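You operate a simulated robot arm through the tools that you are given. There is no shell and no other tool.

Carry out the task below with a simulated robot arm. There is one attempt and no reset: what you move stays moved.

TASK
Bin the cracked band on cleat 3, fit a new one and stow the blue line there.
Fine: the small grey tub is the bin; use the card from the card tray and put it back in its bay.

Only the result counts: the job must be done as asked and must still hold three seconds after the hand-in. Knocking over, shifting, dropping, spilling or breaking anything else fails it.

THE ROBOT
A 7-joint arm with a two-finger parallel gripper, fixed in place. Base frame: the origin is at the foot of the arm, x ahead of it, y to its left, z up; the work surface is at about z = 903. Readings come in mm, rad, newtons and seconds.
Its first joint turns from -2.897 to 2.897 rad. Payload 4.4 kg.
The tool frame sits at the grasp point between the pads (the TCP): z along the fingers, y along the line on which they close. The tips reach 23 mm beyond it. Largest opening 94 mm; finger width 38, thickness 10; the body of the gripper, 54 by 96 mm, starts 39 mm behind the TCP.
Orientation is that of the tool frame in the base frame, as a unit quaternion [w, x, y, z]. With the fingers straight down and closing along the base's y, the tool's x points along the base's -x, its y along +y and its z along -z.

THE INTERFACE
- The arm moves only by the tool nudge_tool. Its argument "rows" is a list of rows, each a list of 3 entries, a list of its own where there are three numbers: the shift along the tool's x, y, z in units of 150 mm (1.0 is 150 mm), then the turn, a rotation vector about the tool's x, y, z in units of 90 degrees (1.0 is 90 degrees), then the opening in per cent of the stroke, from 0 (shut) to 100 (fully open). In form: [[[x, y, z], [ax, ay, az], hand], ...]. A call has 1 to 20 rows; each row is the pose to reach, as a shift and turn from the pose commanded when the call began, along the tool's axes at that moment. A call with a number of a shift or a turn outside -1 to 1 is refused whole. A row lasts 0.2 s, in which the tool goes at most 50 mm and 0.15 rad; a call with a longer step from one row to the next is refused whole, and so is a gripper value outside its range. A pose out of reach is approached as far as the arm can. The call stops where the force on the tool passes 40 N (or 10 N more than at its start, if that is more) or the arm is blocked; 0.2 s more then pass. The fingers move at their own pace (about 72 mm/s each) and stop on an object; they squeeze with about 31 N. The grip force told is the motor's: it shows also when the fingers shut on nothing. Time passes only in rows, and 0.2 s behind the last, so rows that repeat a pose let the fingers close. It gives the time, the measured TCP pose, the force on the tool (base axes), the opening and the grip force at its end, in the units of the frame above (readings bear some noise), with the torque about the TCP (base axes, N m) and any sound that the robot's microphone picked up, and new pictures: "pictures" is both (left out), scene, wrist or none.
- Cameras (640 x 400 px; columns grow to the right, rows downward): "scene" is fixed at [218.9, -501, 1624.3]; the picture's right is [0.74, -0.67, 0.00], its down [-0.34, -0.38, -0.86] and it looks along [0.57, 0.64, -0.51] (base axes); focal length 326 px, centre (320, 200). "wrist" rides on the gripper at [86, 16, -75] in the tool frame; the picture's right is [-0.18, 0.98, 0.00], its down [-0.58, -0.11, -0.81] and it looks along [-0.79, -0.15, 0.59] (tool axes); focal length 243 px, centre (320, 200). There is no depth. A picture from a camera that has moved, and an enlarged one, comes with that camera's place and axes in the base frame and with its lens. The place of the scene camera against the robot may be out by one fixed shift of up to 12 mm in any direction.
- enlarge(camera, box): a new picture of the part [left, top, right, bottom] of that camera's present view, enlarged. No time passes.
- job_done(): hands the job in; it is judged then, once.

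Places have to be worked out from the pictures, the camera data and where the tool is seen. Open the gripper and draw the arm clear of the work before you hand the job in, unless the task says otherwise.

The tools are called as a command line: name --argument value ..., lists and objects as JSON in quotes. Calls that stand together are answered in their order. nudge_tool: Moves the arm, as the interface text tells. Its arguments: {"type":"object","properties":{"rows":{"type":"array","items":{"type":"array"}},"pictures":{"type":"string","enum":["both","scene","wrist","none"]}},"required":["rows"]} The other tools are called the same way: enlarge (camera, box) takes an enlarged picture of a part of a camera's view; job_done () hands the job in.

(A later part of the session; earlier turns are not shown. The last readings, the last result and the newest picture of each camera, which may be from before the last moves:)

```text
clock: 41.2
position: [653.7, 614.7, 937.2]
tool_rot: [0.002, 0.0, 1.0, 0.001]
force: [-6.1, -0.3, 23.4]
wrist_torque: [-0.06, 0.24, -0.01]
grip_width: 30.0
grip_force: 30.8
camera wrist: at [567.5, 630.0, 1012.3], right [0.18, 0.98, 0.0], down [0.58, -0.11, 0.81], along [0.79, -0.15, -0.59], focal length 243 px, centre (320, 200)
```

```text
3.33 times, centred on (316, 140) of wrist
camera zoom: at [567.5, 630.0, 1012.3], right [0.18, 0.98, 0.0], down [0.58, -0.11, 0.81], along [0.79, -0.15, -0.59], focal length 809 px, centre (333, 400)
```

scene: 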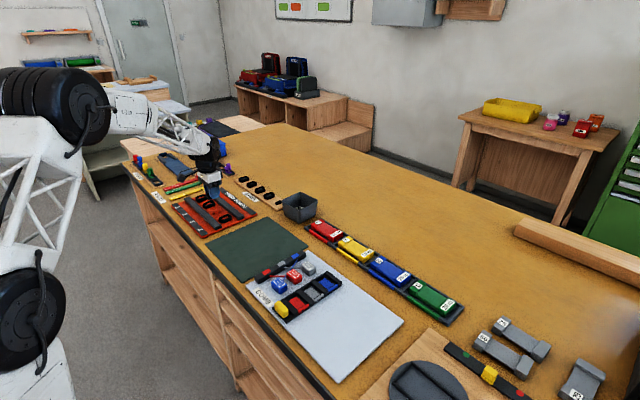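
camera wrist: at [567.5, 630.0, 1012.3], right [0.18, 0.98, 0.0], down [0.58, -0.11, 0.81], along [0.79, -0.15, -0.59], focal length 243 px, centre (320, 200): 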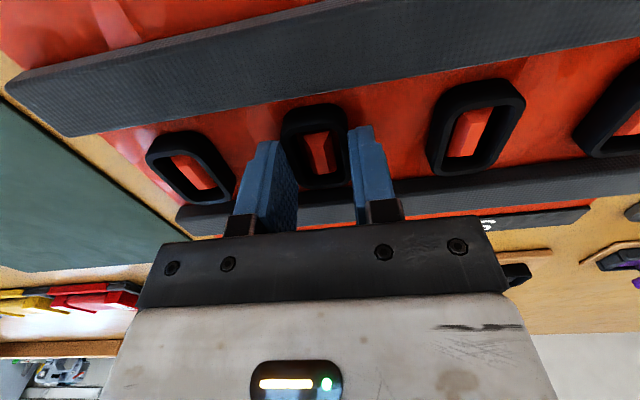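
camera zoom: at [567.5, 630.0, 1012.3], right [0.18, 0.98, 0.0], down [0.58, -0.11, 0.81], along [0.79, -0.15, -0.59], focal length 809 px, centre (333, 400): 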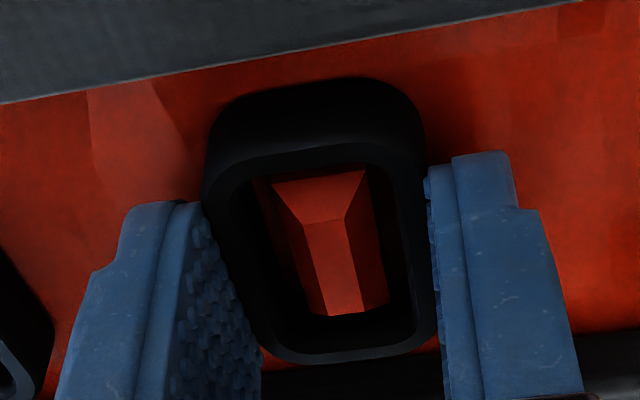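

Contact at 23 N: the band is seated on the board. I'll ease the push off and open the fingers to release.

nudge_tool --rows '[[[0, 0, -0.012], [0, 0, 0], 20], [[0, 0, -0.012], [0, 0, 0], 40], [[0, 0, -0.012], [0, 0, 0], 60], [[0, 0, -0.012], [0, 0, 0], 60]]' --pictures "wrist"

nudge_tool --rows '[[[0, 0, -0.1], [0, 0, 0], 60], [[0, 0, -0.25], [0, 0, 0], 60], [[0, 0, -0.5], [0, 0, 0], 60], [[0, 0, -0.7], [0, 0, 0], 60]]' --pictures "both"

enlarge --camera "wrist" --box '[160, 20, 512, 160]'

enlarge --camera "scene" --box '[170, 170, 298, 250]'

```text
clock: 42.2
position: [654.1, 613.6, 937.1]
tool_rot: [0.0, 0.0, 1.0, 0.0]
force: [-0.4, -0.2, 0.0]
wrist_torque: [-0.01, 0.01, 0.01]
grip_width: 56.5
grip_force: 0.0
camera wrist: at [567.6, 630.6, 1012.3], right [0.18, 0.98, 0.0], down [0.58, -0.11, 0.81], along [0.79, -0.15, -0.59], focal length 243 px, centre (320, 200)
```

wrist: 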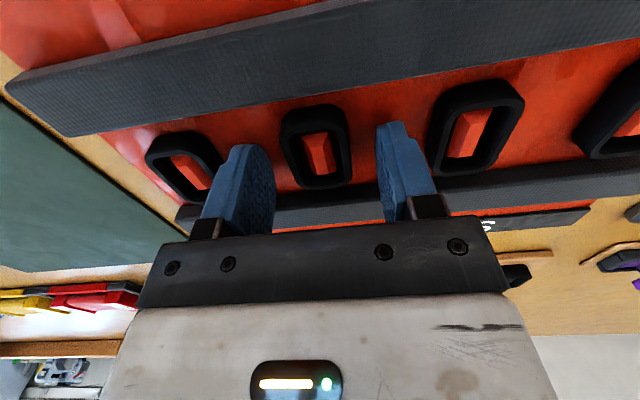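

```text
clock: 43.2
position: [650.1, 615.8, 1042.9]
tool_rot: [0.0, 0.0, 1.0, 0.0]
force: [0.7, -0.4, -0.5]
wrist_torque: [0.02, -0.03, 0.04]
grip_width: 56.3
grip_force: 0.1
camera wrist: at [564.2, 631.8, 1119.0], right [0.18, 0.98, 0.0], down [0.58, -0.11, 0.81], along [0.79, -0.15, -0.59], focal length 243 px, centre (320, 200)
```

scene: 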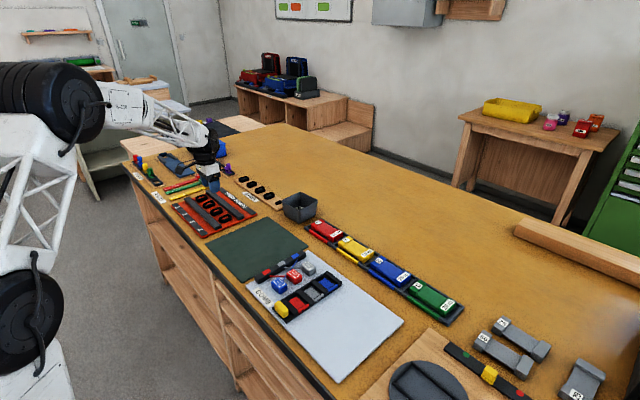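
wrist: 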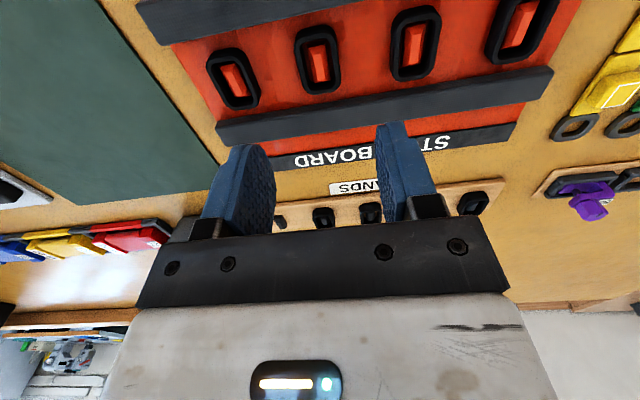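

```text
1.82 times, centred on (336, 90) of wrist
camera zoom: at [564.2, 631.8, 1119.0], right [0.18, 0.98, 0.0], down [0.58, -0.11, 0.81], along [0.79, -0.15, -0.59], focal length 441 px, centre (291, 400)
```

zoom: 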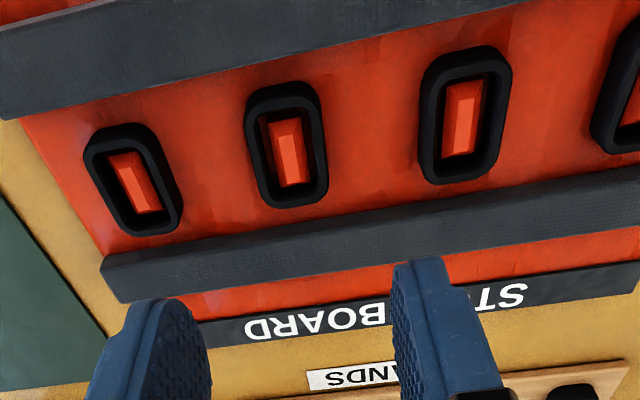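

```text
5.00 times, centred on (234, 210) of scene
camera zoom: at [218.9, -501.0, 1624.3], right [0.74, -0.67, 0.0], down [-0.34, -0.38, -0.86], along [0.57, 0.64, -0.51], focal length 1629 px, centre (750, 150)
```

zoom: 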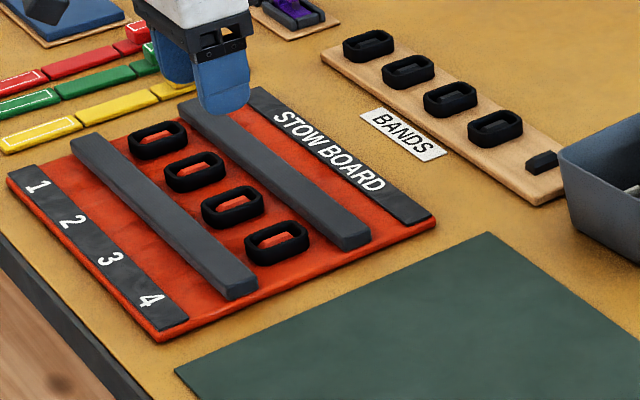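

The new black band sits on cleat 3 round its post. Next I'll travel to above the blue card 62 in the tray (about (887, −71)), at a safe height.

nudge_tool --rows '[[[-0.1, -0.29, -0.1], [0, 0, 0], 60], [[-0.2, -0.58, -0.2], [0, 0, 0], 60], [[-0.3, -0.87, -0.3], [0, 0, 0], 60]]' --pictures "none"

nudge_tool --rows '[[[-0.1, -0.3, 0], [0, 0, 0], 60], [[-0.2, -0.6, 0], [0, 0, 0], 60], [[-0.3, -0.9, 0], [0, 0, 0], 60]]' --pictures "none"

nudge_tool --rows '[[[-0.1, -0.3, 0], [0, 0, 0], 60], [[-0.2, -0.6, 0], [0, 0, 0], 60], [[-0.3, -0.9, 0], [0, 0, 0], 60]]' --pictures "none"

nudge_tool --rows '[[[-0.1, -0.3, 0], [0, 0, 0], 60], [[-0.2, -0.6, 0], [0, 0, 0], 60], [[-0.3, -0.9, 0], [0, 0, 0], 60]]' --pictures "none"

nudge_tool --rows '[[[-0.1, -0.3, 0], [0, 0, 0], 60], [[-0.2, -0.6, 0], [0, 0, 0], 60], [[-0.3, -0.9, 0], [0, 0, 0], 60]]' --pictures "both"

```text
clock: 44.0
position: [696.2, 483.3, 1085.7]
tool_rot: [0.0, -0.001, 1.0, 0.001]
force: [-0.5, -0.6, 0.0]
wrist_torque: [0.02, 0.04, 0.0]
grip_width: 56.3
grip_force: 0.1
```

```text
clock: 44.8
position: [739.2, 350.3, 1088.1]
tool_rot: [0.001, 0.0, 1.0, 0.0]
force: [-0.4, -0.1, -0.5]
wrist_torque: [0.04, 0.03, 0.01]
grip_width: 56.2
grip_force: 0.0
```

```text
clock: 45.6
position: [786.2, 213.7, 1088.0]
tool_rot: [0.001, -0.001, 1.0, 0.0]
force: [0.2, -0.4, -0.5]
wrist_torque: [0.01, 0.03, -0.02]
grip_width: 56.4
grip_force: 0.1
```

```text
clock: 46.4
position: [829.5, 79.2, 1085.9]
tool_rot: [0.001, 0.0, 1.0, 0.0]
force: [0.0, -0.6, 0.0]
wrist_torque: [0.03, -0.02, -0.01]
grip_width: 56.4
grip_force: 0.0
```

```text
clock: 47.2
position: [879.2, -55.7, 1088.4]
tool_rot: [0.001, 0.0, 1.0, 0.0]
force: [0.4, -0.6, 0.2]
wrist_torque: [0.01, 0.02, 0.01]
grip_width: 56.3
grip_force: 0.0
camera wrist: at [792.2, -39.7, 1163.1], right [0.18, 0.98, 0.0], down [0.58, -0.11, 0.81], along [0.79, -0.15, -0.59], focal length 243 px, centre (320, 200)
```

scene: 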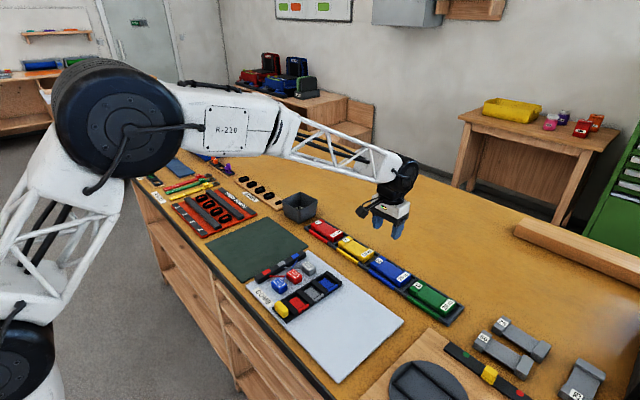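
wrist: 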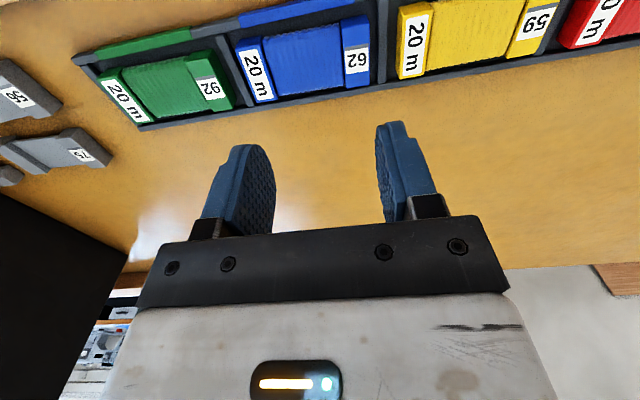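

enlarge --camera "wrist" --box '[216, 0, 408, 120]'

enlarge --camera "scene" --box '[340, 230, 436, 300]'

```text
3.33 times, centred on (312, 60) of wrist
camera zoom: at [792.2, -39.7, 1163.1], right [0.18, 0.98, 0.0], down [0.58, -0.11, 0.81], along [0.79, -0.15, -0.59], focal length 809 px, centre (347, 667)
```

zoom: 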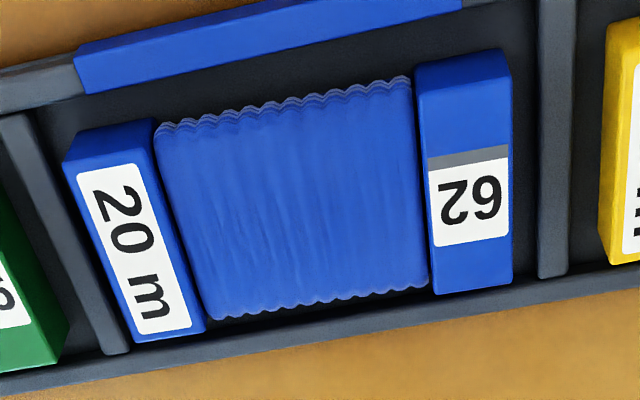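

```text
5.71 times, centred on (388, 265) of scene
camera zoom: at [218.9, -501.0, 1624.3], right [0.74, -0.67, 0.0], down [-0.34, -0.38, -0.86], along [0.57, 0.64, -0.51], focal length 1862 px, centre (-69, -171)
```

zoom: 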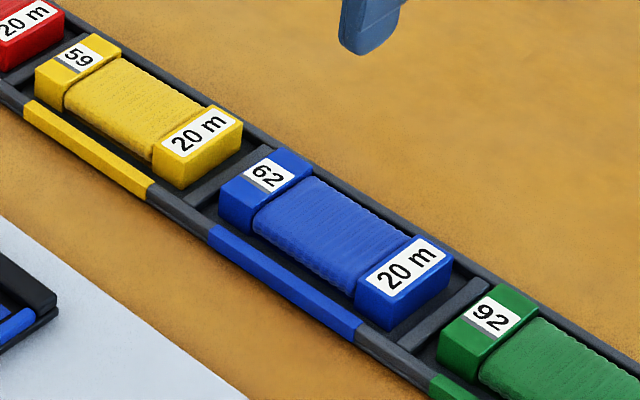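

The card is about x 872–924, y −131 to −14 (centre (898, −73)), with roughly 10 mm gaps to the bay walls. To grip it across its width on the wound middle I'll move above its centre and turn the tool 90° so the fingers close along x.

nudge_tool --rows '[[[-0.06, -0.06, 0], [0, 0, 0.09], 60], [[-0.125, -0.115, 0], [0, 0, 0.18], 70], [[-0.125, -0.115, 0], [0, 0, 0.27], 80], [[-0.125, -0.115, 0], [0, 0, 0.36], 80], [[-0.125, -0.115, 0], [0, 0, 0.45], 80], [[-0.125, -0.115, 0], [0, 0, 0.54], 80], [[-0.125, -0.115, 0], [0, 0, 0.63], 80], [[-0.125, -0.115, 0], [0, 0, 0.72], 80], [[-0.125, -0.115, 0], [0, 0, 0.81], 80], [[-0.125, -0.115, 0], [0, 0, 0.9], 80], [[-0.125, -0.115, 0], [0, 0, 1.0], 80], [[-0.125, -0.115, 0], [0, 0, 1.0], 80]]' --pictures "both"

```text
refused: row 11 steps farther than a row can; nothing moved
```

The last turn step was slightly too big; I'll use uniform steps.

nudge_tool --rows '[[[-0.06, -0.06, 0], [0, 0, 0.091], 60], [[-0.125, -0.115, 0], [0, 0, 0.182], 70], [[-0.125, -0.115, 0], [0, 0, 0.273], 80], [[-0.125, -0.115, 0], [0, 0, 0.364], 80], [[-0.125, -0.115, 0], [0, 0, 0.455], 80], [[-0.125, -0.115, 0], [0, 0, 0.546], 80], [[-0.125, -0.115, 0], [0, 0, 0.637], 80], [[-0.125, -0.115, 0], [0, 0, 0.728], 80], [[-0.125, -0.115, 0], [0, 0, 0.819], 80], [[-0.125, -0.115, 0], [0, 0, 0.91], 80], [[-0.125, -0.115, 0], [0, 0, 1.0], 80], [[-0.125, -0.115, 0], [0, 0, 1.0], 80]]' --pictures "both"

```text
clock: 49.8
position: [898.4, -73.5, 1085.4]
tool_rot: [0.001, 0.708, 0.706, 0.001]
force: [0.5, 0.2, 0.2]
wrist_torque: [-0.01, 0.0, 0.04]
grip_width: 75.3
grip_force: 0.0
camera wrist: at [914.1, 13.2, 1161.7], right [0.98, -0.19, 0.0], down [-0.11, -0.58, 0.81], along [-0.15, -0.79, -0.59], focal length 243 px, centre (320, 200)
```

scene: 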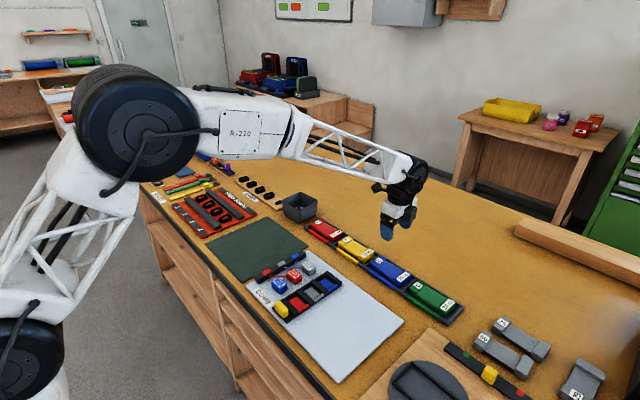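
wrist: 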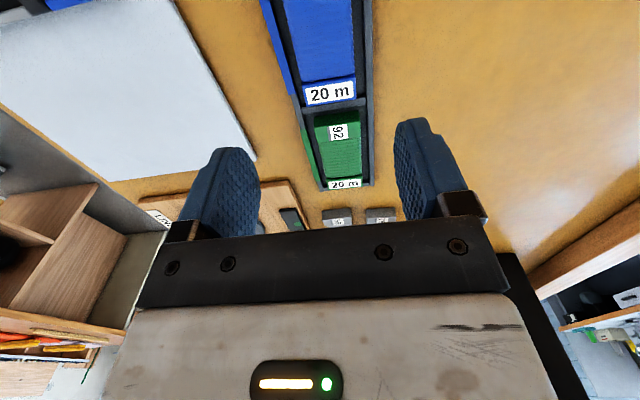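

The tool turned fine (fingers now close along x). I'll enlarge to check the alignment on the blue card.

enlarge --camera "wrist" --box '[240, 0, 400, 120]'

```text
3.33 times, centred on (320, 60) of wrist
camera zoom: at [914.1, 13.2, 1161.7], right [0.98, -0.19, 0.0], down [-0.11, -0.58, 0.81], along [-0.15, -0.79, -0.59], focal length 809 px, centre (320, 667)
```

zoom: 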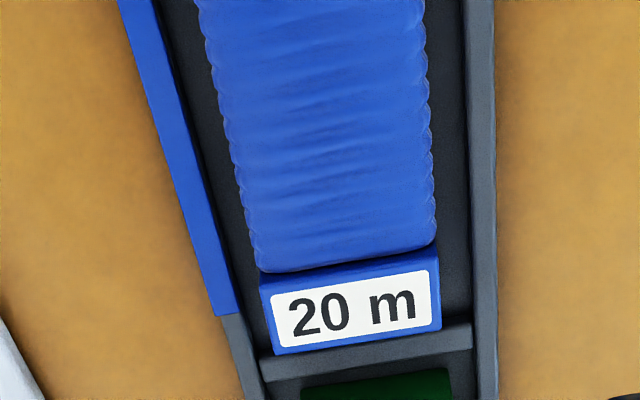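

The card is about 51.6 mm wide and its centre is ~1.3 mm to +x; bay walls are ±37.5 mm. I'll set the opening to ~60 mm and lower to about z = 962 for a closer check.

nudge_tool --rows '[[[0, 0.009, 0.2], [0, 0, 0], 64], [[0, 0.009, 0.45], [0, 0, 0], 64], [[0, 0.009, 0.7], [0, 0, 0], 64], [[0, 0.009, 0.82], [0, 0, 0], 64], [[0, 0.009, 0.82], [0, 0, 0], 64]]' --pictures "both"

enlarge --camera "wrist" --box '[180, 20, 460, 220]'

enlarge --camera "scene" --box '[340, 220, 436, 300]'

```text
clock: 51.0
position: [899.2, -75.3, 964.1]
tool_rot: [0.001, 0.707, 0.707, 0.0]
force: [-0.3, 0.7, -0.7]
wrist_torque: [0.01, 0.0, -0.03]
grip_width: 60.4
grip_force: 0.1
camera wrist: at [916.0, 12.6, 1039.0], right [0.98, -0.18, 0.0], down [-0.11, -0.58, 0.81], along [-0.15, -0.79, -0.59], focal length 243 px, centre (320, 200)
```

scene: 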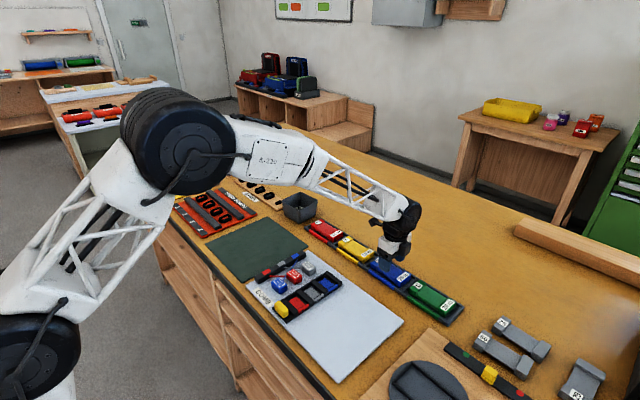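
wrist: 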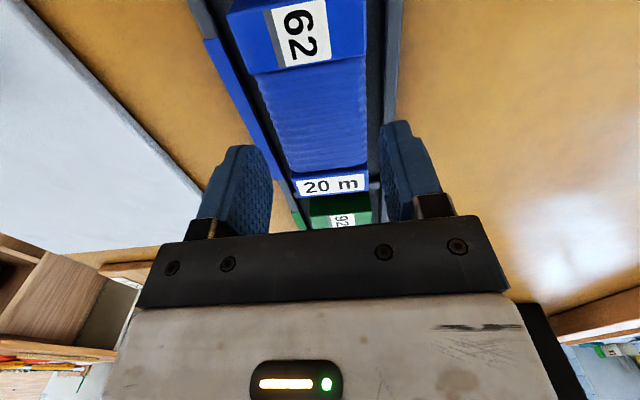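

```text
2.00 times, centred on (320, 120) of wrist
camera zoom: at [916.0, 12.6, 1039.0], right [0.98, -0.18, 0.0], down [-0.11, -0.58, 0.81], along [-0.15, -0.79, -0.59], focal length 485 px, centre (320, 360)
```

zoom: 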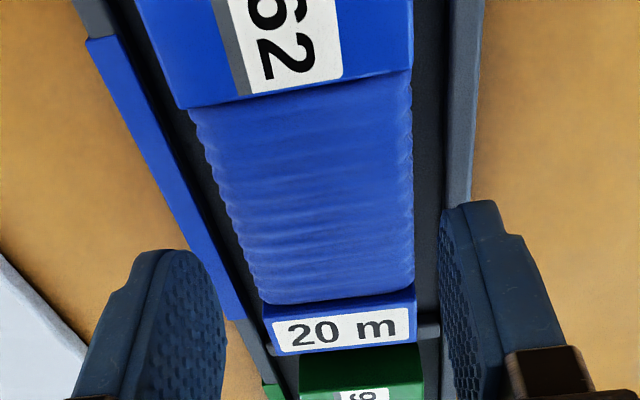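

```text
5.00 times, centred on (388, 260) of scene
camera zoom: at [218.9, -501.0, 1624.3], right [0.74, -0.67, 0.0], down [-0.34, -0.38, -0.86], along [0.57, 0.64, -0.51], focal length 1629 px, centre (-20, -100)
```

zoom: 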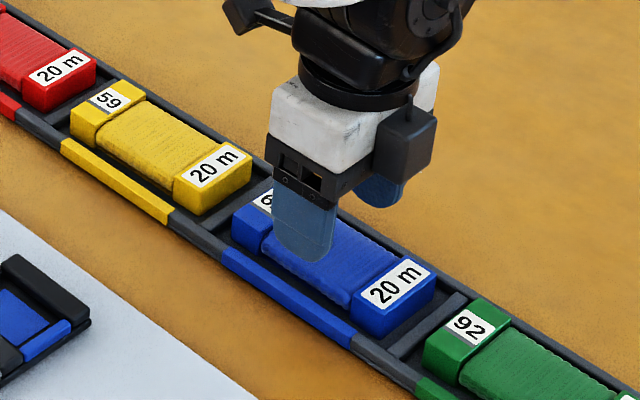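

The card is centred between the fingers within 1 mm. I'll lower to about z = 938, keeping the tips just above the bay rails.

nudge_tool --rows '[[[0, -0.005, 0.08], [0, 0, 0], 66], [[0, -0.005, 0.14], [0, 0, 0], 66], [[0, -0.005, 0.172], [0, 0, 0], 66], [[0, -0.005, 0.172], [0, 0, 0], 66]]' --pictures "both"

enlarge --camera "wrist" --box '[180, 20, 460, 220]'

enlarge --camera "scene" --box '[340, 220, 436, 300]'

```text
clock: 52.0
position: [899.2, -73.2, 936.8]
tool_rot: [0.002, 0.707, 0.707, 0.0]
force: [-0.1, 0.3, 1.0]
wrist_torque: [-0.03, 0.05, -0.01]
grip_width: 62.1
grip_force: 0.1
camera wrist: at [915.4, 12.5, 1012.5], right [0.98, -0.18, 0.0], down [-0.11, -0.58, 0.81], along [-0.15, -0.79, -0.59], focal length 243 px, centre (320, 200)
```

scene: 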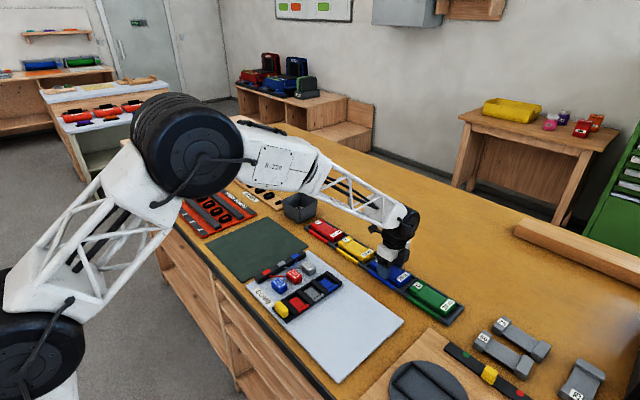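
wrist: 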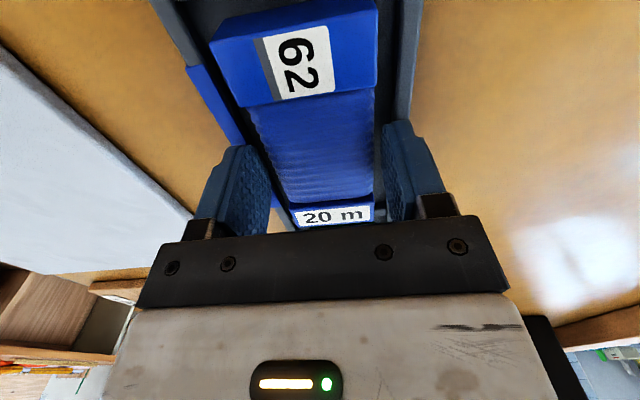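

```text
2.00 times, centred on (320, 120) of wrist
camera zoom: at [915.4, 12.5, 1012.5], right [0.98, -0.18, 0.0], down [-0.11, -0.58, 0.81], along [-0.15, -0.79, -0.59], focal length 485 px, centre (320, 360)
```

zoom: 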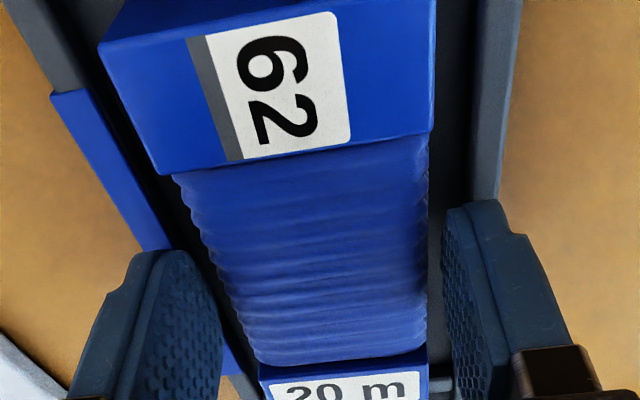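

```text
5.00 times, centred on (388, 260) of scene
camera zoom: at [218.9, -501.0, 1624.3], right [0.74, -0.67, 0.0], down [-0.34, -0.38, -0.86], along [0.57, 0.64, -0.51], focal length 1629 px, centre (-20, -100)
```

zoom: 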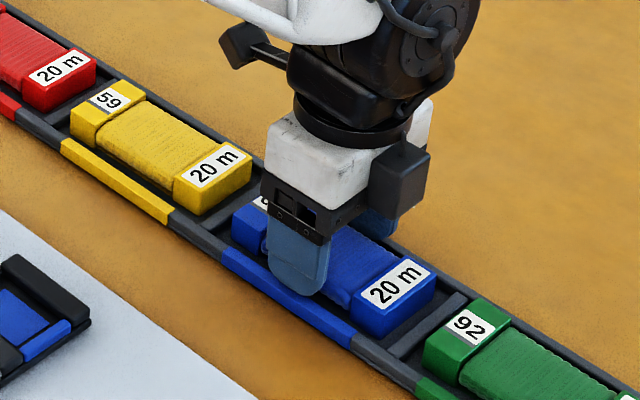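

No contact so far and the fingers straddle the wound section. Closing on the card.

nudge_tool --rows '[[[0, 0, 0], [0, 0, 0], 55], [[0, 0, 0], [0, 0, 0], 40], [[0, 0, 0], [0, 0, 0], 40], [[0, 0, 0], [0, 0, 0], 40]]' --pictures "wrist"

enlarge --camera "wrist" --box '[180, 20, 460, 220]'

```text
clock: 53.0
position: [899.5, -74.5, 936.8]
tool_rot: [0.001, 0.707, 0.707, 0.001]
force: [-0.3, 0.9, 0.4]
wrist_torque: [0.02, 0.03, 0.01]
grip_width: 53.2
grip_force: 31.5
camera wrist: at [915.4, 12.5, 1012.6], right [0.98, -0.18, 0.0], down [-0.11, -0.58, 0.81], along [-0.15, -0.79, -0.59], focal length 243 px, centre (320, 200)
```

wrist: 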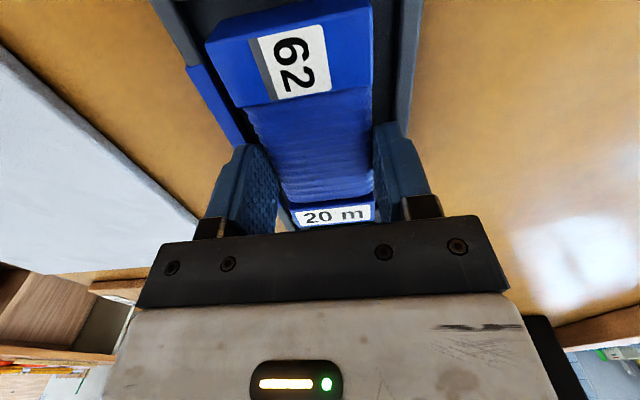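

```text
2.00 times, centred on (320, 120) of wrist
camera zoom: at [915.4, 12.5, 1012.6], right [0.98, -0.18, 0.0], down [-0.11, -0.58, 0.81], along [-0.15, -0.79, -0.59], focal length 485 px, centre (320, 360)
```

zoom: 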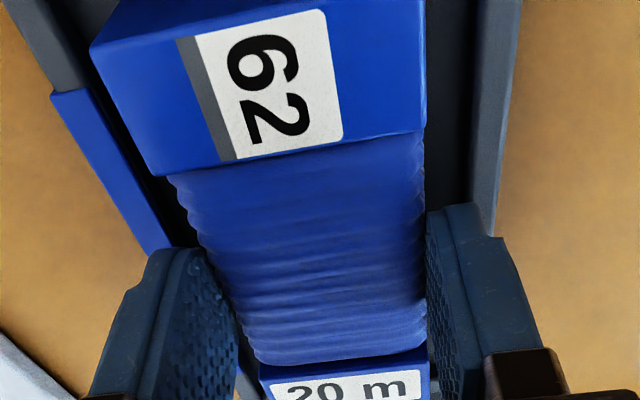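

Gripped at 53 mm, 31 N; pick pose about (899.3, −74, 936.8). I'll lift straight up slowly.

nudge_tool --rows '[[[0, 0, -0.05], [0, 0, 0], 40], [[0, 0, -0.12], [0, 0, 0], 40], [[0, 0, -0.25], [0, 0, 0], 40], [[0, 0, -0.5], [0, 0, 0], 40], [[0, 0, -0.8], [0, 0, 0], 40]]' --pictures "both"

enlarge --camera "scene" --box '[340, 200, 452, 300]'

enlarge --camera "wrist" --box '[180, 0, 460, 220]'

```text
clock: 54.2
position: [898.0, -72.1, 1054.7]
tool_rot: [0.0, 0.707, 0.707, 0.0]
force: [0.2, 0.8, -1.5]
wrist_torque: [-0.01, 0.01, -0.02]
grip_width: 53.1
grip_force: 30.9
camera wrist: at [914.1, 14.7, 1130.3], right [0.98, -0.18, 0.0], down [-0.11, -0.58, 0.81], along [-0.15, -0.79, -0.59], focal length 243 px, centre (320, 200)
```

scene: 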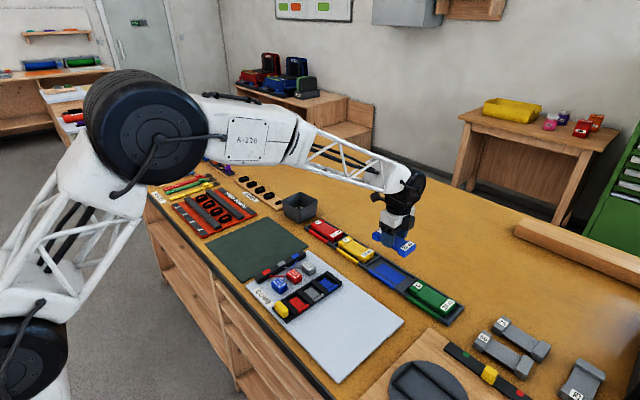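
wrist: 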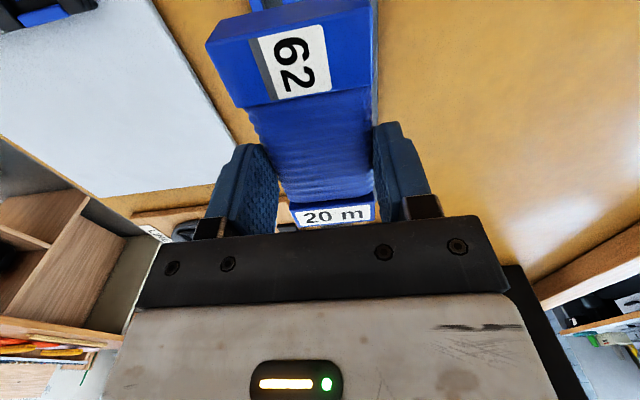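

```text
4.00 times, centred on (396, 250) of scene
camera zoom: at [218.9, -501.0, 1624.3], right [0.74, -0.67, 0.0], down [-0.34, -0.38, -0.86], along [0.57, 0.64, -0.51], focal length 1303 px, centre (16, 0)
```

zoom: 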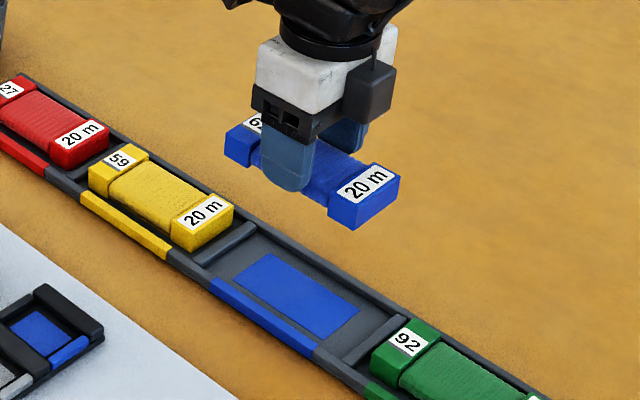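

```text
1.82 times, centred on (320, 110) of wrist
camera zoom: at [914.1, 14.7, 1130.3], right [0.98, -0.18, 0.0], down [-0.11, -0.58, 0.81], along [-0.15, -0.79, -0.59], focal length 441 px, centre (320, 364)
```

zoom: 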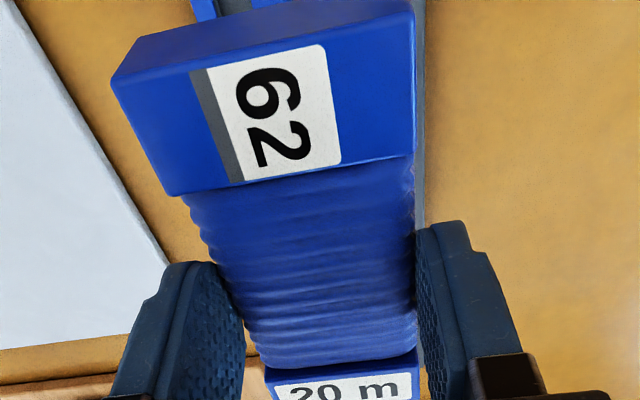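

The card is up and stable, and the bay shows a blue pad where it must return. I'll turn the tool back 90° here at height (card then lies along x, spanning the rails' direction), then carry it to cleat 3.

nudge_tool --rows '[[[0, 0, 0], [0, 0, -0.091], 40], [[0, 0, 0], [0, 0, -0.182], 40], [[0, 0, 0], [0, 0, -0.273], 40], [[0, 0, 0], [0, 0, -0.364], 40], [[0, 0, 0], [0, 0, -0.455], 40], [[0, 0, 0], [0, 0, -0.546], 40], [[0, 0, 0], [0, 0, -0.637], 40], [[0, 0, 0], [0, 0, -0.728], 40], [[0, 0, 0], [0, 0, -0.819], 40], [[0, 0, 0], [0, 0, -0.91], 40], [[0, 0, 0], [0, 0, -1.0], 40], [[0, 0, 0], [0, 0, -1.0], 40]]' --pictures "wrist"

```text
clock: 56.8
position: [898.6, -73.0, 1056.6]
tool_rot: [0.001, -0.002, 1.0, 0.0]
force: [-0.8, 0.1, -1.1]
wrist_torque: [0.0, 0.0, 0.03]
grip_width: 53.0
grip_force: 30.7
camera wrist: at [811.9, -56.2, 1132.5], right [0.18, 0.98, 0.0], down [0.58, -0.11, 0.81], along [0.79, -0.15, -0.59], focal length 243 px, centre (320, 200)
```

wrist: 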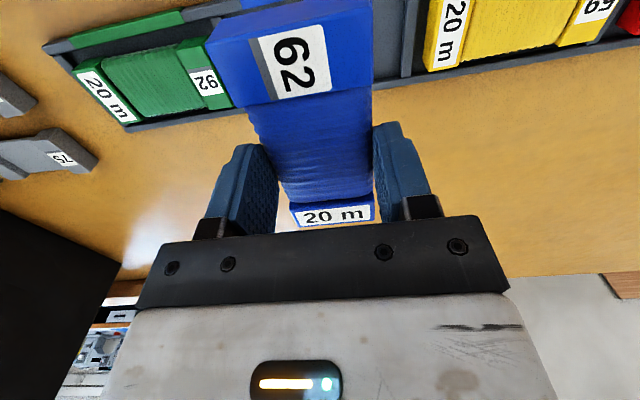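

Card orientation is now along x. I'll carry it to cleat 3 in five legs at this height.

nudge_tool --rows '[[[0.108, 0.305, 0], [0, 0, 0], 40], [[0.216, 0.611, 0], [0, 0, 0], 40], [[0.324, 0.917, 0], [0, 0, 0], 40]]' --pictures "none"

nudge_tool --rows '[[[0.108, 0.305, 0], [0, 0, 0], 40], [[0.216, 0.611, 0], [0, 0, 0], 40], [[0.324, 0.917, 0], [0, 0, 0], 40]]' --pictures "none"

nudge_tool --rows '[[[0.108, 0.305, 0], [0, 0, 0], 40], [[0.216, 0.611, 0], [0, 0, 0], 40], [[0.324, 0.917, 0], [0, 0, 0], 40]]' --pictures "both"

```text
clock: 57.6
position: [853.4, 63.6, 1059.2]
tool_rot: [0.002, 0.0, 1.0, 0.0]
force: [0.1, 0.2, -1.4]
wrist_torque: [-0.02, 0.03, 0.0]
grip_width: 52.8
grip_force: 31.0
```

```text
clock: 58.4
position: [803.1, 201.4, 1058.1]
tool_rot: [0.0, 0.001, 1.0, 0.0]
force: [-0.7, 0.6, 0.1]
wrist_torque: [-0.02, 0.0, 0.03]
grip_width: 53.1
grip_force: 31.1
```

```text
clock: 59.2
position: [754.6, 338.1, 1055.4]
tool_rot: [0.001, 0.0, 1.0, 0.0]
force: [0.9, 0.3, -1.1]
wrist_torque: [0.01, 0.0, 0.01]
grip_width: 53.3
grip_force: 30.9
camera wrist: at [667.3, 354.6, 1130.5], right [0.18, 0.98, 0.0], down [0.58, -0.11, 0.81], along [0.79, -0.15, -0.59], focal length 243 px, centre (320, 200)
```

scene: 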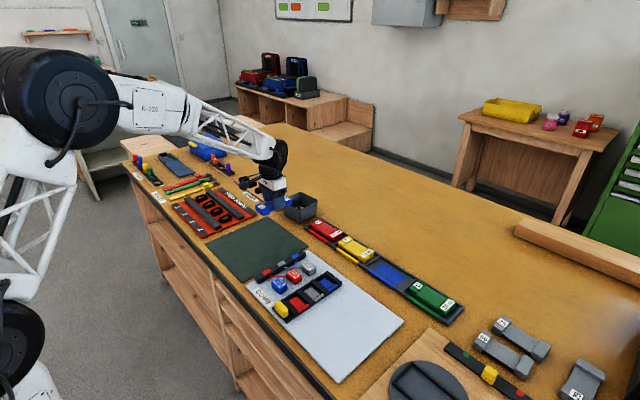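
wrist: 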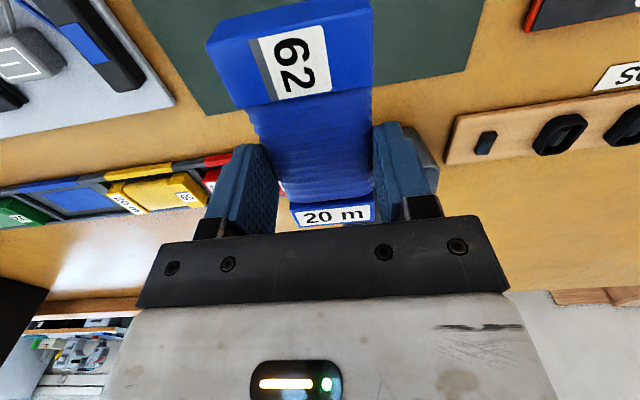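

Carrying steadily; two more legs to cleat 3.

nudge_tool --rows '[[[0.108, 0.305, 0], [0, 0, 0], 40], [[0.216, 0.611, 0], [0, 0, 0], 40], [[0.324, 0.917, 0], [0, 0, 0], 40]]' --pictures "none"

nudge_tool --rows '[[[0.108, 0.305, 0], [0, 0, 0], 40], [[0.216, 0.611, 0], [0, 0, 0], 40], [[0.324, 0.917, 0], [0, 0, 0], 40], [[0.324, 0.917, 0], [0, 0, 0], 40]]' --pictures "both"

nudge_tool --rows '[[[0, 0, 0], [0, 0, 0], 40]]' --pictures "none"

enlarge --camera "scene" --box '[170, 150, 282, 240]'

```text
clock: 60.0
position: [704.7, 478.2, 1054.7]
tool_rot: [0.001, 0.0, 1.0, 0.0]
force: [-0.5, 0.1, -0.6]
wrist_torque: [-0.06, -0.03, 0.02]
grip_width: 53.2
grip_force: 30.9
```

```text
clock: 61.0
position: [652.4, 615.7, 1058.0]
tool_rot: [0.001, 0.0, 1.0, 0.0]
force: [-0.2, -0.4, -0.4]
wrist_torque: [0.02, -0.01, 0.0]
grip_width: 53.0
grip_force: 30.8
camera wrist: at [566.1, 630.9, 1133.6], right [0.18, 0.98, 0.0], down [0.58, -0.11, 0.81], along [0.79, -0.15, -0.59], focal length 243 px, centre (320, 200)
```

scene: 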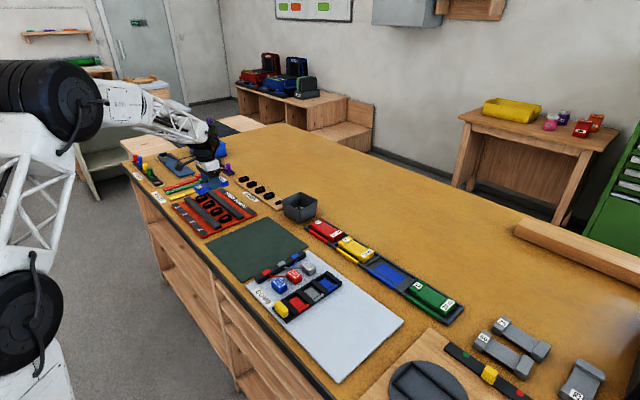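
wrist: 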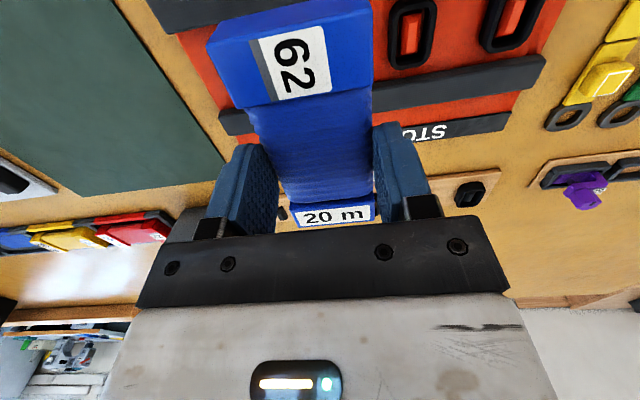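

```text
clock: 61.4
position: [653.0, 614.4, 1057.0]
tool_rot: [0.001, 0.0, 1.0, -0.001]
force: [0.1, -0.2, -0.7]
wrist_torque: [0.01, -0.03, -0.01]
grip_width: 53.0
grip_force: 30.7
```

```text
4.44 times, centred on (226, 195) of scene
camera zoom: at [218.9, -501.0, 1624.3], right [0.74, -0.67, 0.0], down [-0.34, -0.38, -0.86], along [0.57, 0.64, -0.51], focal length 1448 px, centre (738, 222)
```

zoom: 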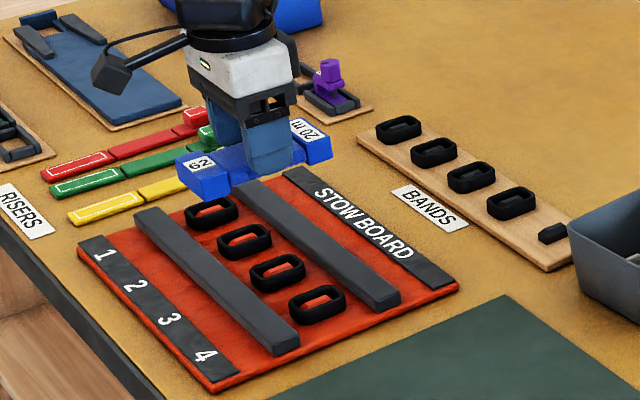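

The card hovers over cleat 3. I'll shift 4.5 mm to +x to centre it on the post and lower to about z = 975 (card underside ~944), watching for changes.

nudge_tool --rows '[[[-0.03, 0, 0.15], [0, 0, 0], 40], [[-0.03, 0, 0.3], [0, 0, 0], 40], [[-0.03, 0, 0.45], [0, 0, 0], 40], [[-0.03, 0, 0.55], [0, 0, 0], 40], [[-0.03, 0, 0.55], [0, 0, 0], 40]]' --pictures "both"

enlarge --camera "scene" --box '[170, 160, 266, 240]'

enlarge --camera "wrist" --box '[140, 0, 520, 230]'

```text
clock: 62.6
position: [661.0, 616.0, 975.8]
tool_rot: [0.001, 0.0, 1.0, 0.0]
force: [-0.1, 0.8, -0.9]
wrist_torque: [0.02, 0.01, -0.01]
grip_width: 53.2
grip_force: 31.5
camera wrist: at [573.9, 631.8, 1051.3], right [0.18, 0.98, 0.0], down [0.58, -0.11, 0.81], along [0.79, -0.15, -0.59], focal length 243 px, centre (320, 200)
```

scene: 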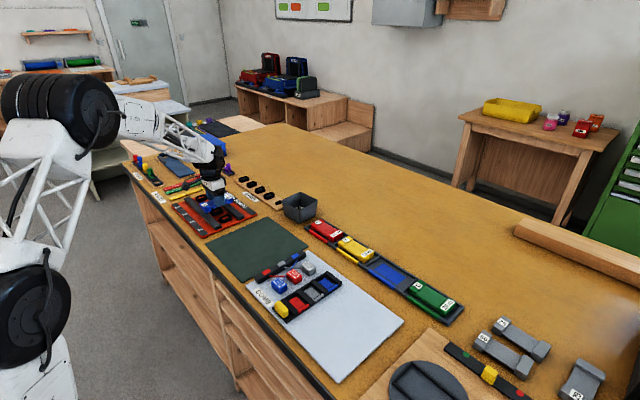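
wrist: 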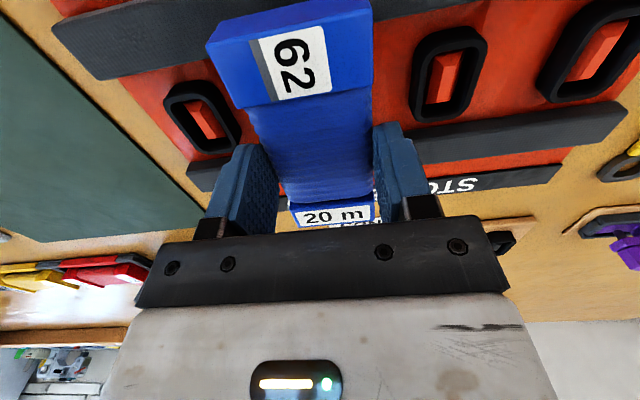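

```text
5.00 times, centred on (218, 200) of scene
camera zoom: at [218.9, -501.0, 1624.3], right [0.74, -0.67, 0.0], down [-0.34, -0.38, -0.86], along [0.57, 0.64, -0.51], focal length 1629 px, centre (830, 200)
```

zoom: 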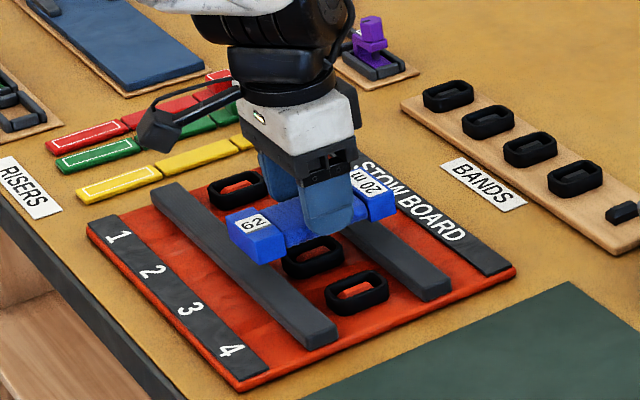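

```text
1.68 times, centred on (330, 115) of wrist
camera zoom: at [573.9, 631.8, 1051.3], right [0.18, 0.98, 0.0], down [0.58, -0.11, 0.81], along [0.79, -0.15, -0.59], focal length 409 px, centre (303, 343)
```

zoom: 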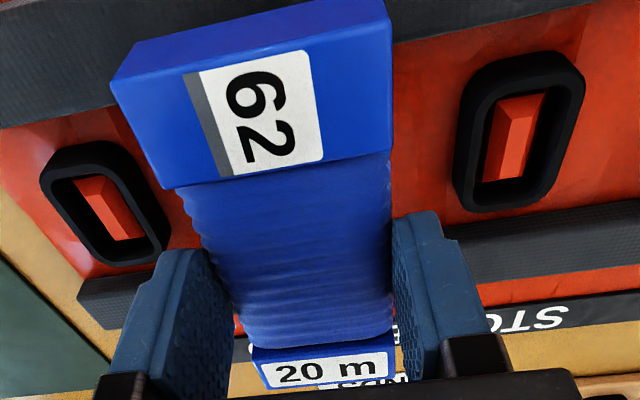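

No line has come off yet. I'll recentre by −3 mm in x and lower in small steps until light contact, checking for any change.

nudge_tool --rows '[[[0.02, 0, 0.05], [0, 0, 0], 40], [[0.02, 0, 0.1], [0, 0, 0], 40], [[0.02, 0, 0.13], [0, 0, 0], 40], [[0.02, 0, 0.13], [0, 0, 0], 40]]' --pictures "both"

enlarge --camera "scene" --box '[170, 160, 266, 240]'

enlarge --camera "wrist" --box '[140, 0, 520, 230]'

```text
clock: 63.6
position: [658.1, 615.0, 957.1]
tool_rot: [0.001, 0.0, 1.0, 0.001]
force: [-2.2, -0.8, 11.1]
wrist_torque: [-0.15, 0.66, 0.01]
grip_width: 53.3
grip_force: 30.8
camera wrist: at [571.2, 631.7, 1032.4], right [0.18, 0.98, 0.0], down [0.58, -0.11, 0.81], along [0.79, -0.15, -0.59], focal length 243 px, centre (320, 200)
```

scene: 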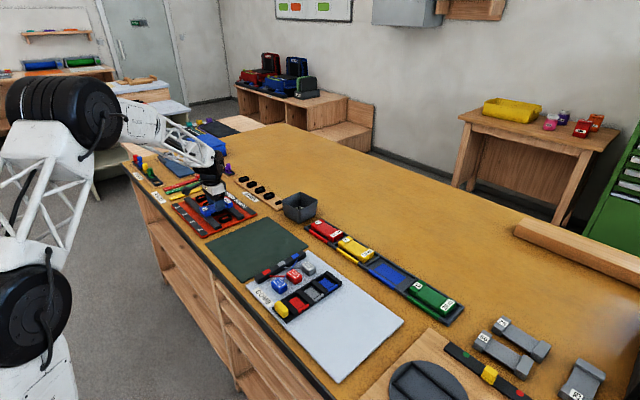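
wrist: 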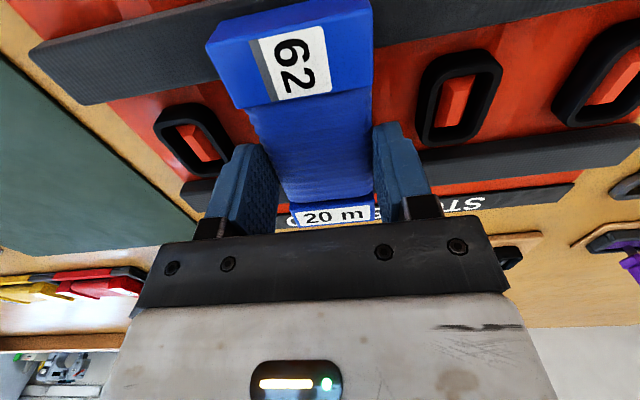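

```text
5.00 times, centred on (218, 200) of scene
camera zoom: at [218.9, -501.0, 1624.3], right [0.74, -0.67, 0.0], down [-0.34, -0.38, -0.86], along [0.57, 0.64, -0.51], focal length 1629 px, centre (830, 200)
```

zoom: 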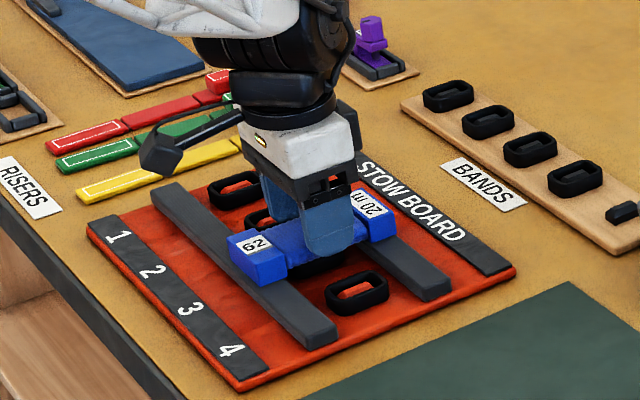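

```text
1.68 times, centred on (330, 115) of wrist
camera zoom: at [571.2, 631.7, 1032.4], right [0.18, 0.98, 0.0], down [0.58, -0.11, 0.81], along [0.79, -0.15, -0.59], focal length 409 px, centre (303, 343)
```

zoom: 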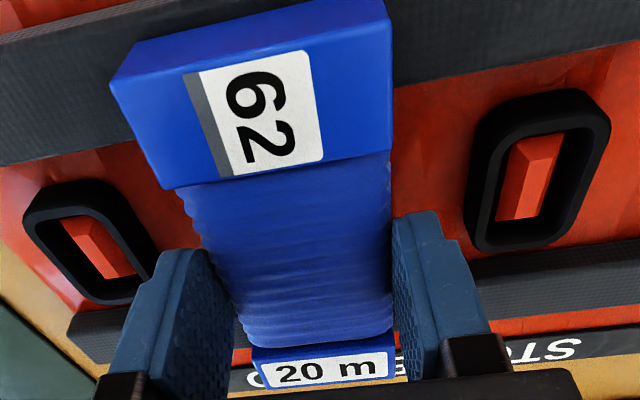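

Light contact (11 N): the card's "62" end block rests on the near rail, so the card now bridges the rails over cleat 3. I'll hold for two seconds and see whether the line gets laid.

nudge_tool --rows '[[[0, 0, 0], [0, 0, 0], 40], [[0, 0, 0], [0, 0, 0], 40], [[0, 0, 0], [0, 0, 0], 40], [[0, 0, 0], [0, 0, 0], 40], [[0, 0, 0], [0, 0, 0], 40], [[0, 0, 0], [0, 0, 0], 40], [[0, 0, 0], [0, 0, 0], 40], [[0, 0, 0], [0, 0, 0], 40], [[0, 0, 0], [0, 0, 0], 40], [[0, 0, 0], [0, 0, 0], 40]]' --pictures "both"

enlarge --camera "scene" --box '[170, 160, 266, 240]'

enlarge --camera "wrist" --box '[140, 0, 520, 230]'

```text
clock: 65.8
position: [658.9, 615.8, 955.3]
tool_rot: [0.001, 0.001, 1.0, 0.001]
force: [3.3, 4.1, 25.6]
wrist_torque: [0.13, -0.15, 0.03]
grip_width: 53.0
grip_force: 31.1
camera wrist: at [571.2, 631.5, 1032.1], right [0.18, 0.98, 0.0], down [0.58, -0.11, 0.81], along [0.79, -0.15, -0.59], focal length 243 px, centre (320, 200)
```

scene: 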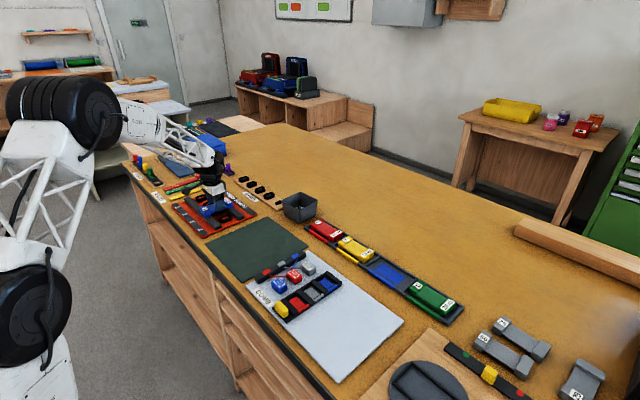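
wrist: 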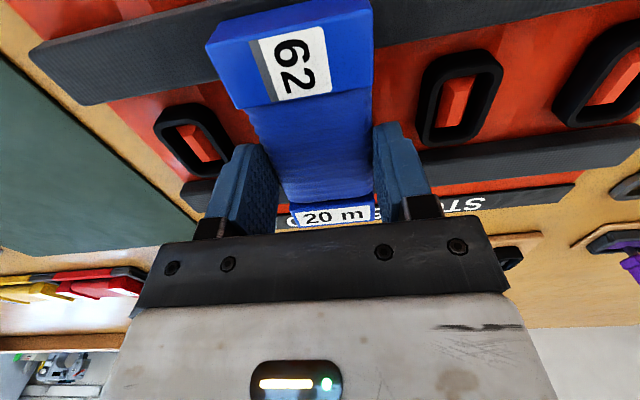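

```text
5.00 times, centred on (218, 200) of scene
camera zoom: at [218.9, -501.0, 1624.3], right [0.74, -0.67, 0.0], down [-0.34, -0.38, -0.86], along [0.57, 0.64, -0.51], focal length 1629 px, centre (830, 200)
```

zoom: 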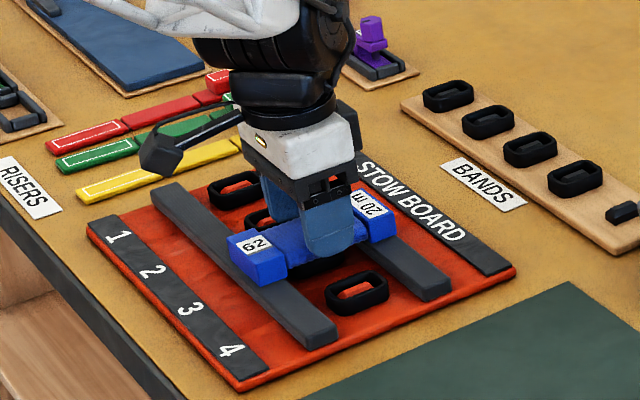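

```text
1.68 times, centred on (330, 115) of wrist
camera zoom: at [571.2, 631.5, 1032.1], right [0.18, 0.98, 0.0], down [0.58, -0.11, 0.81], along [0.79, -0.15, -0.59], focal length 409 px, centre (303, 343)
```

zoom: 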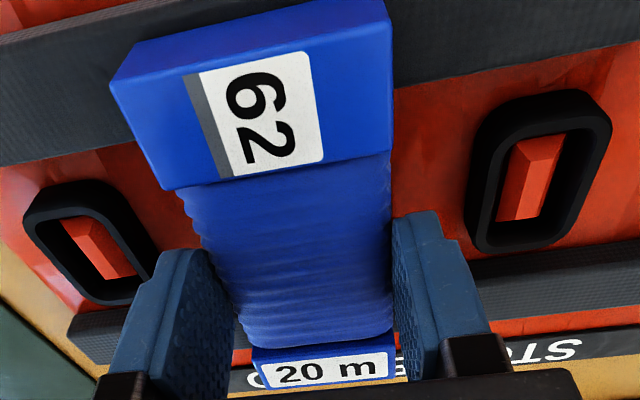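

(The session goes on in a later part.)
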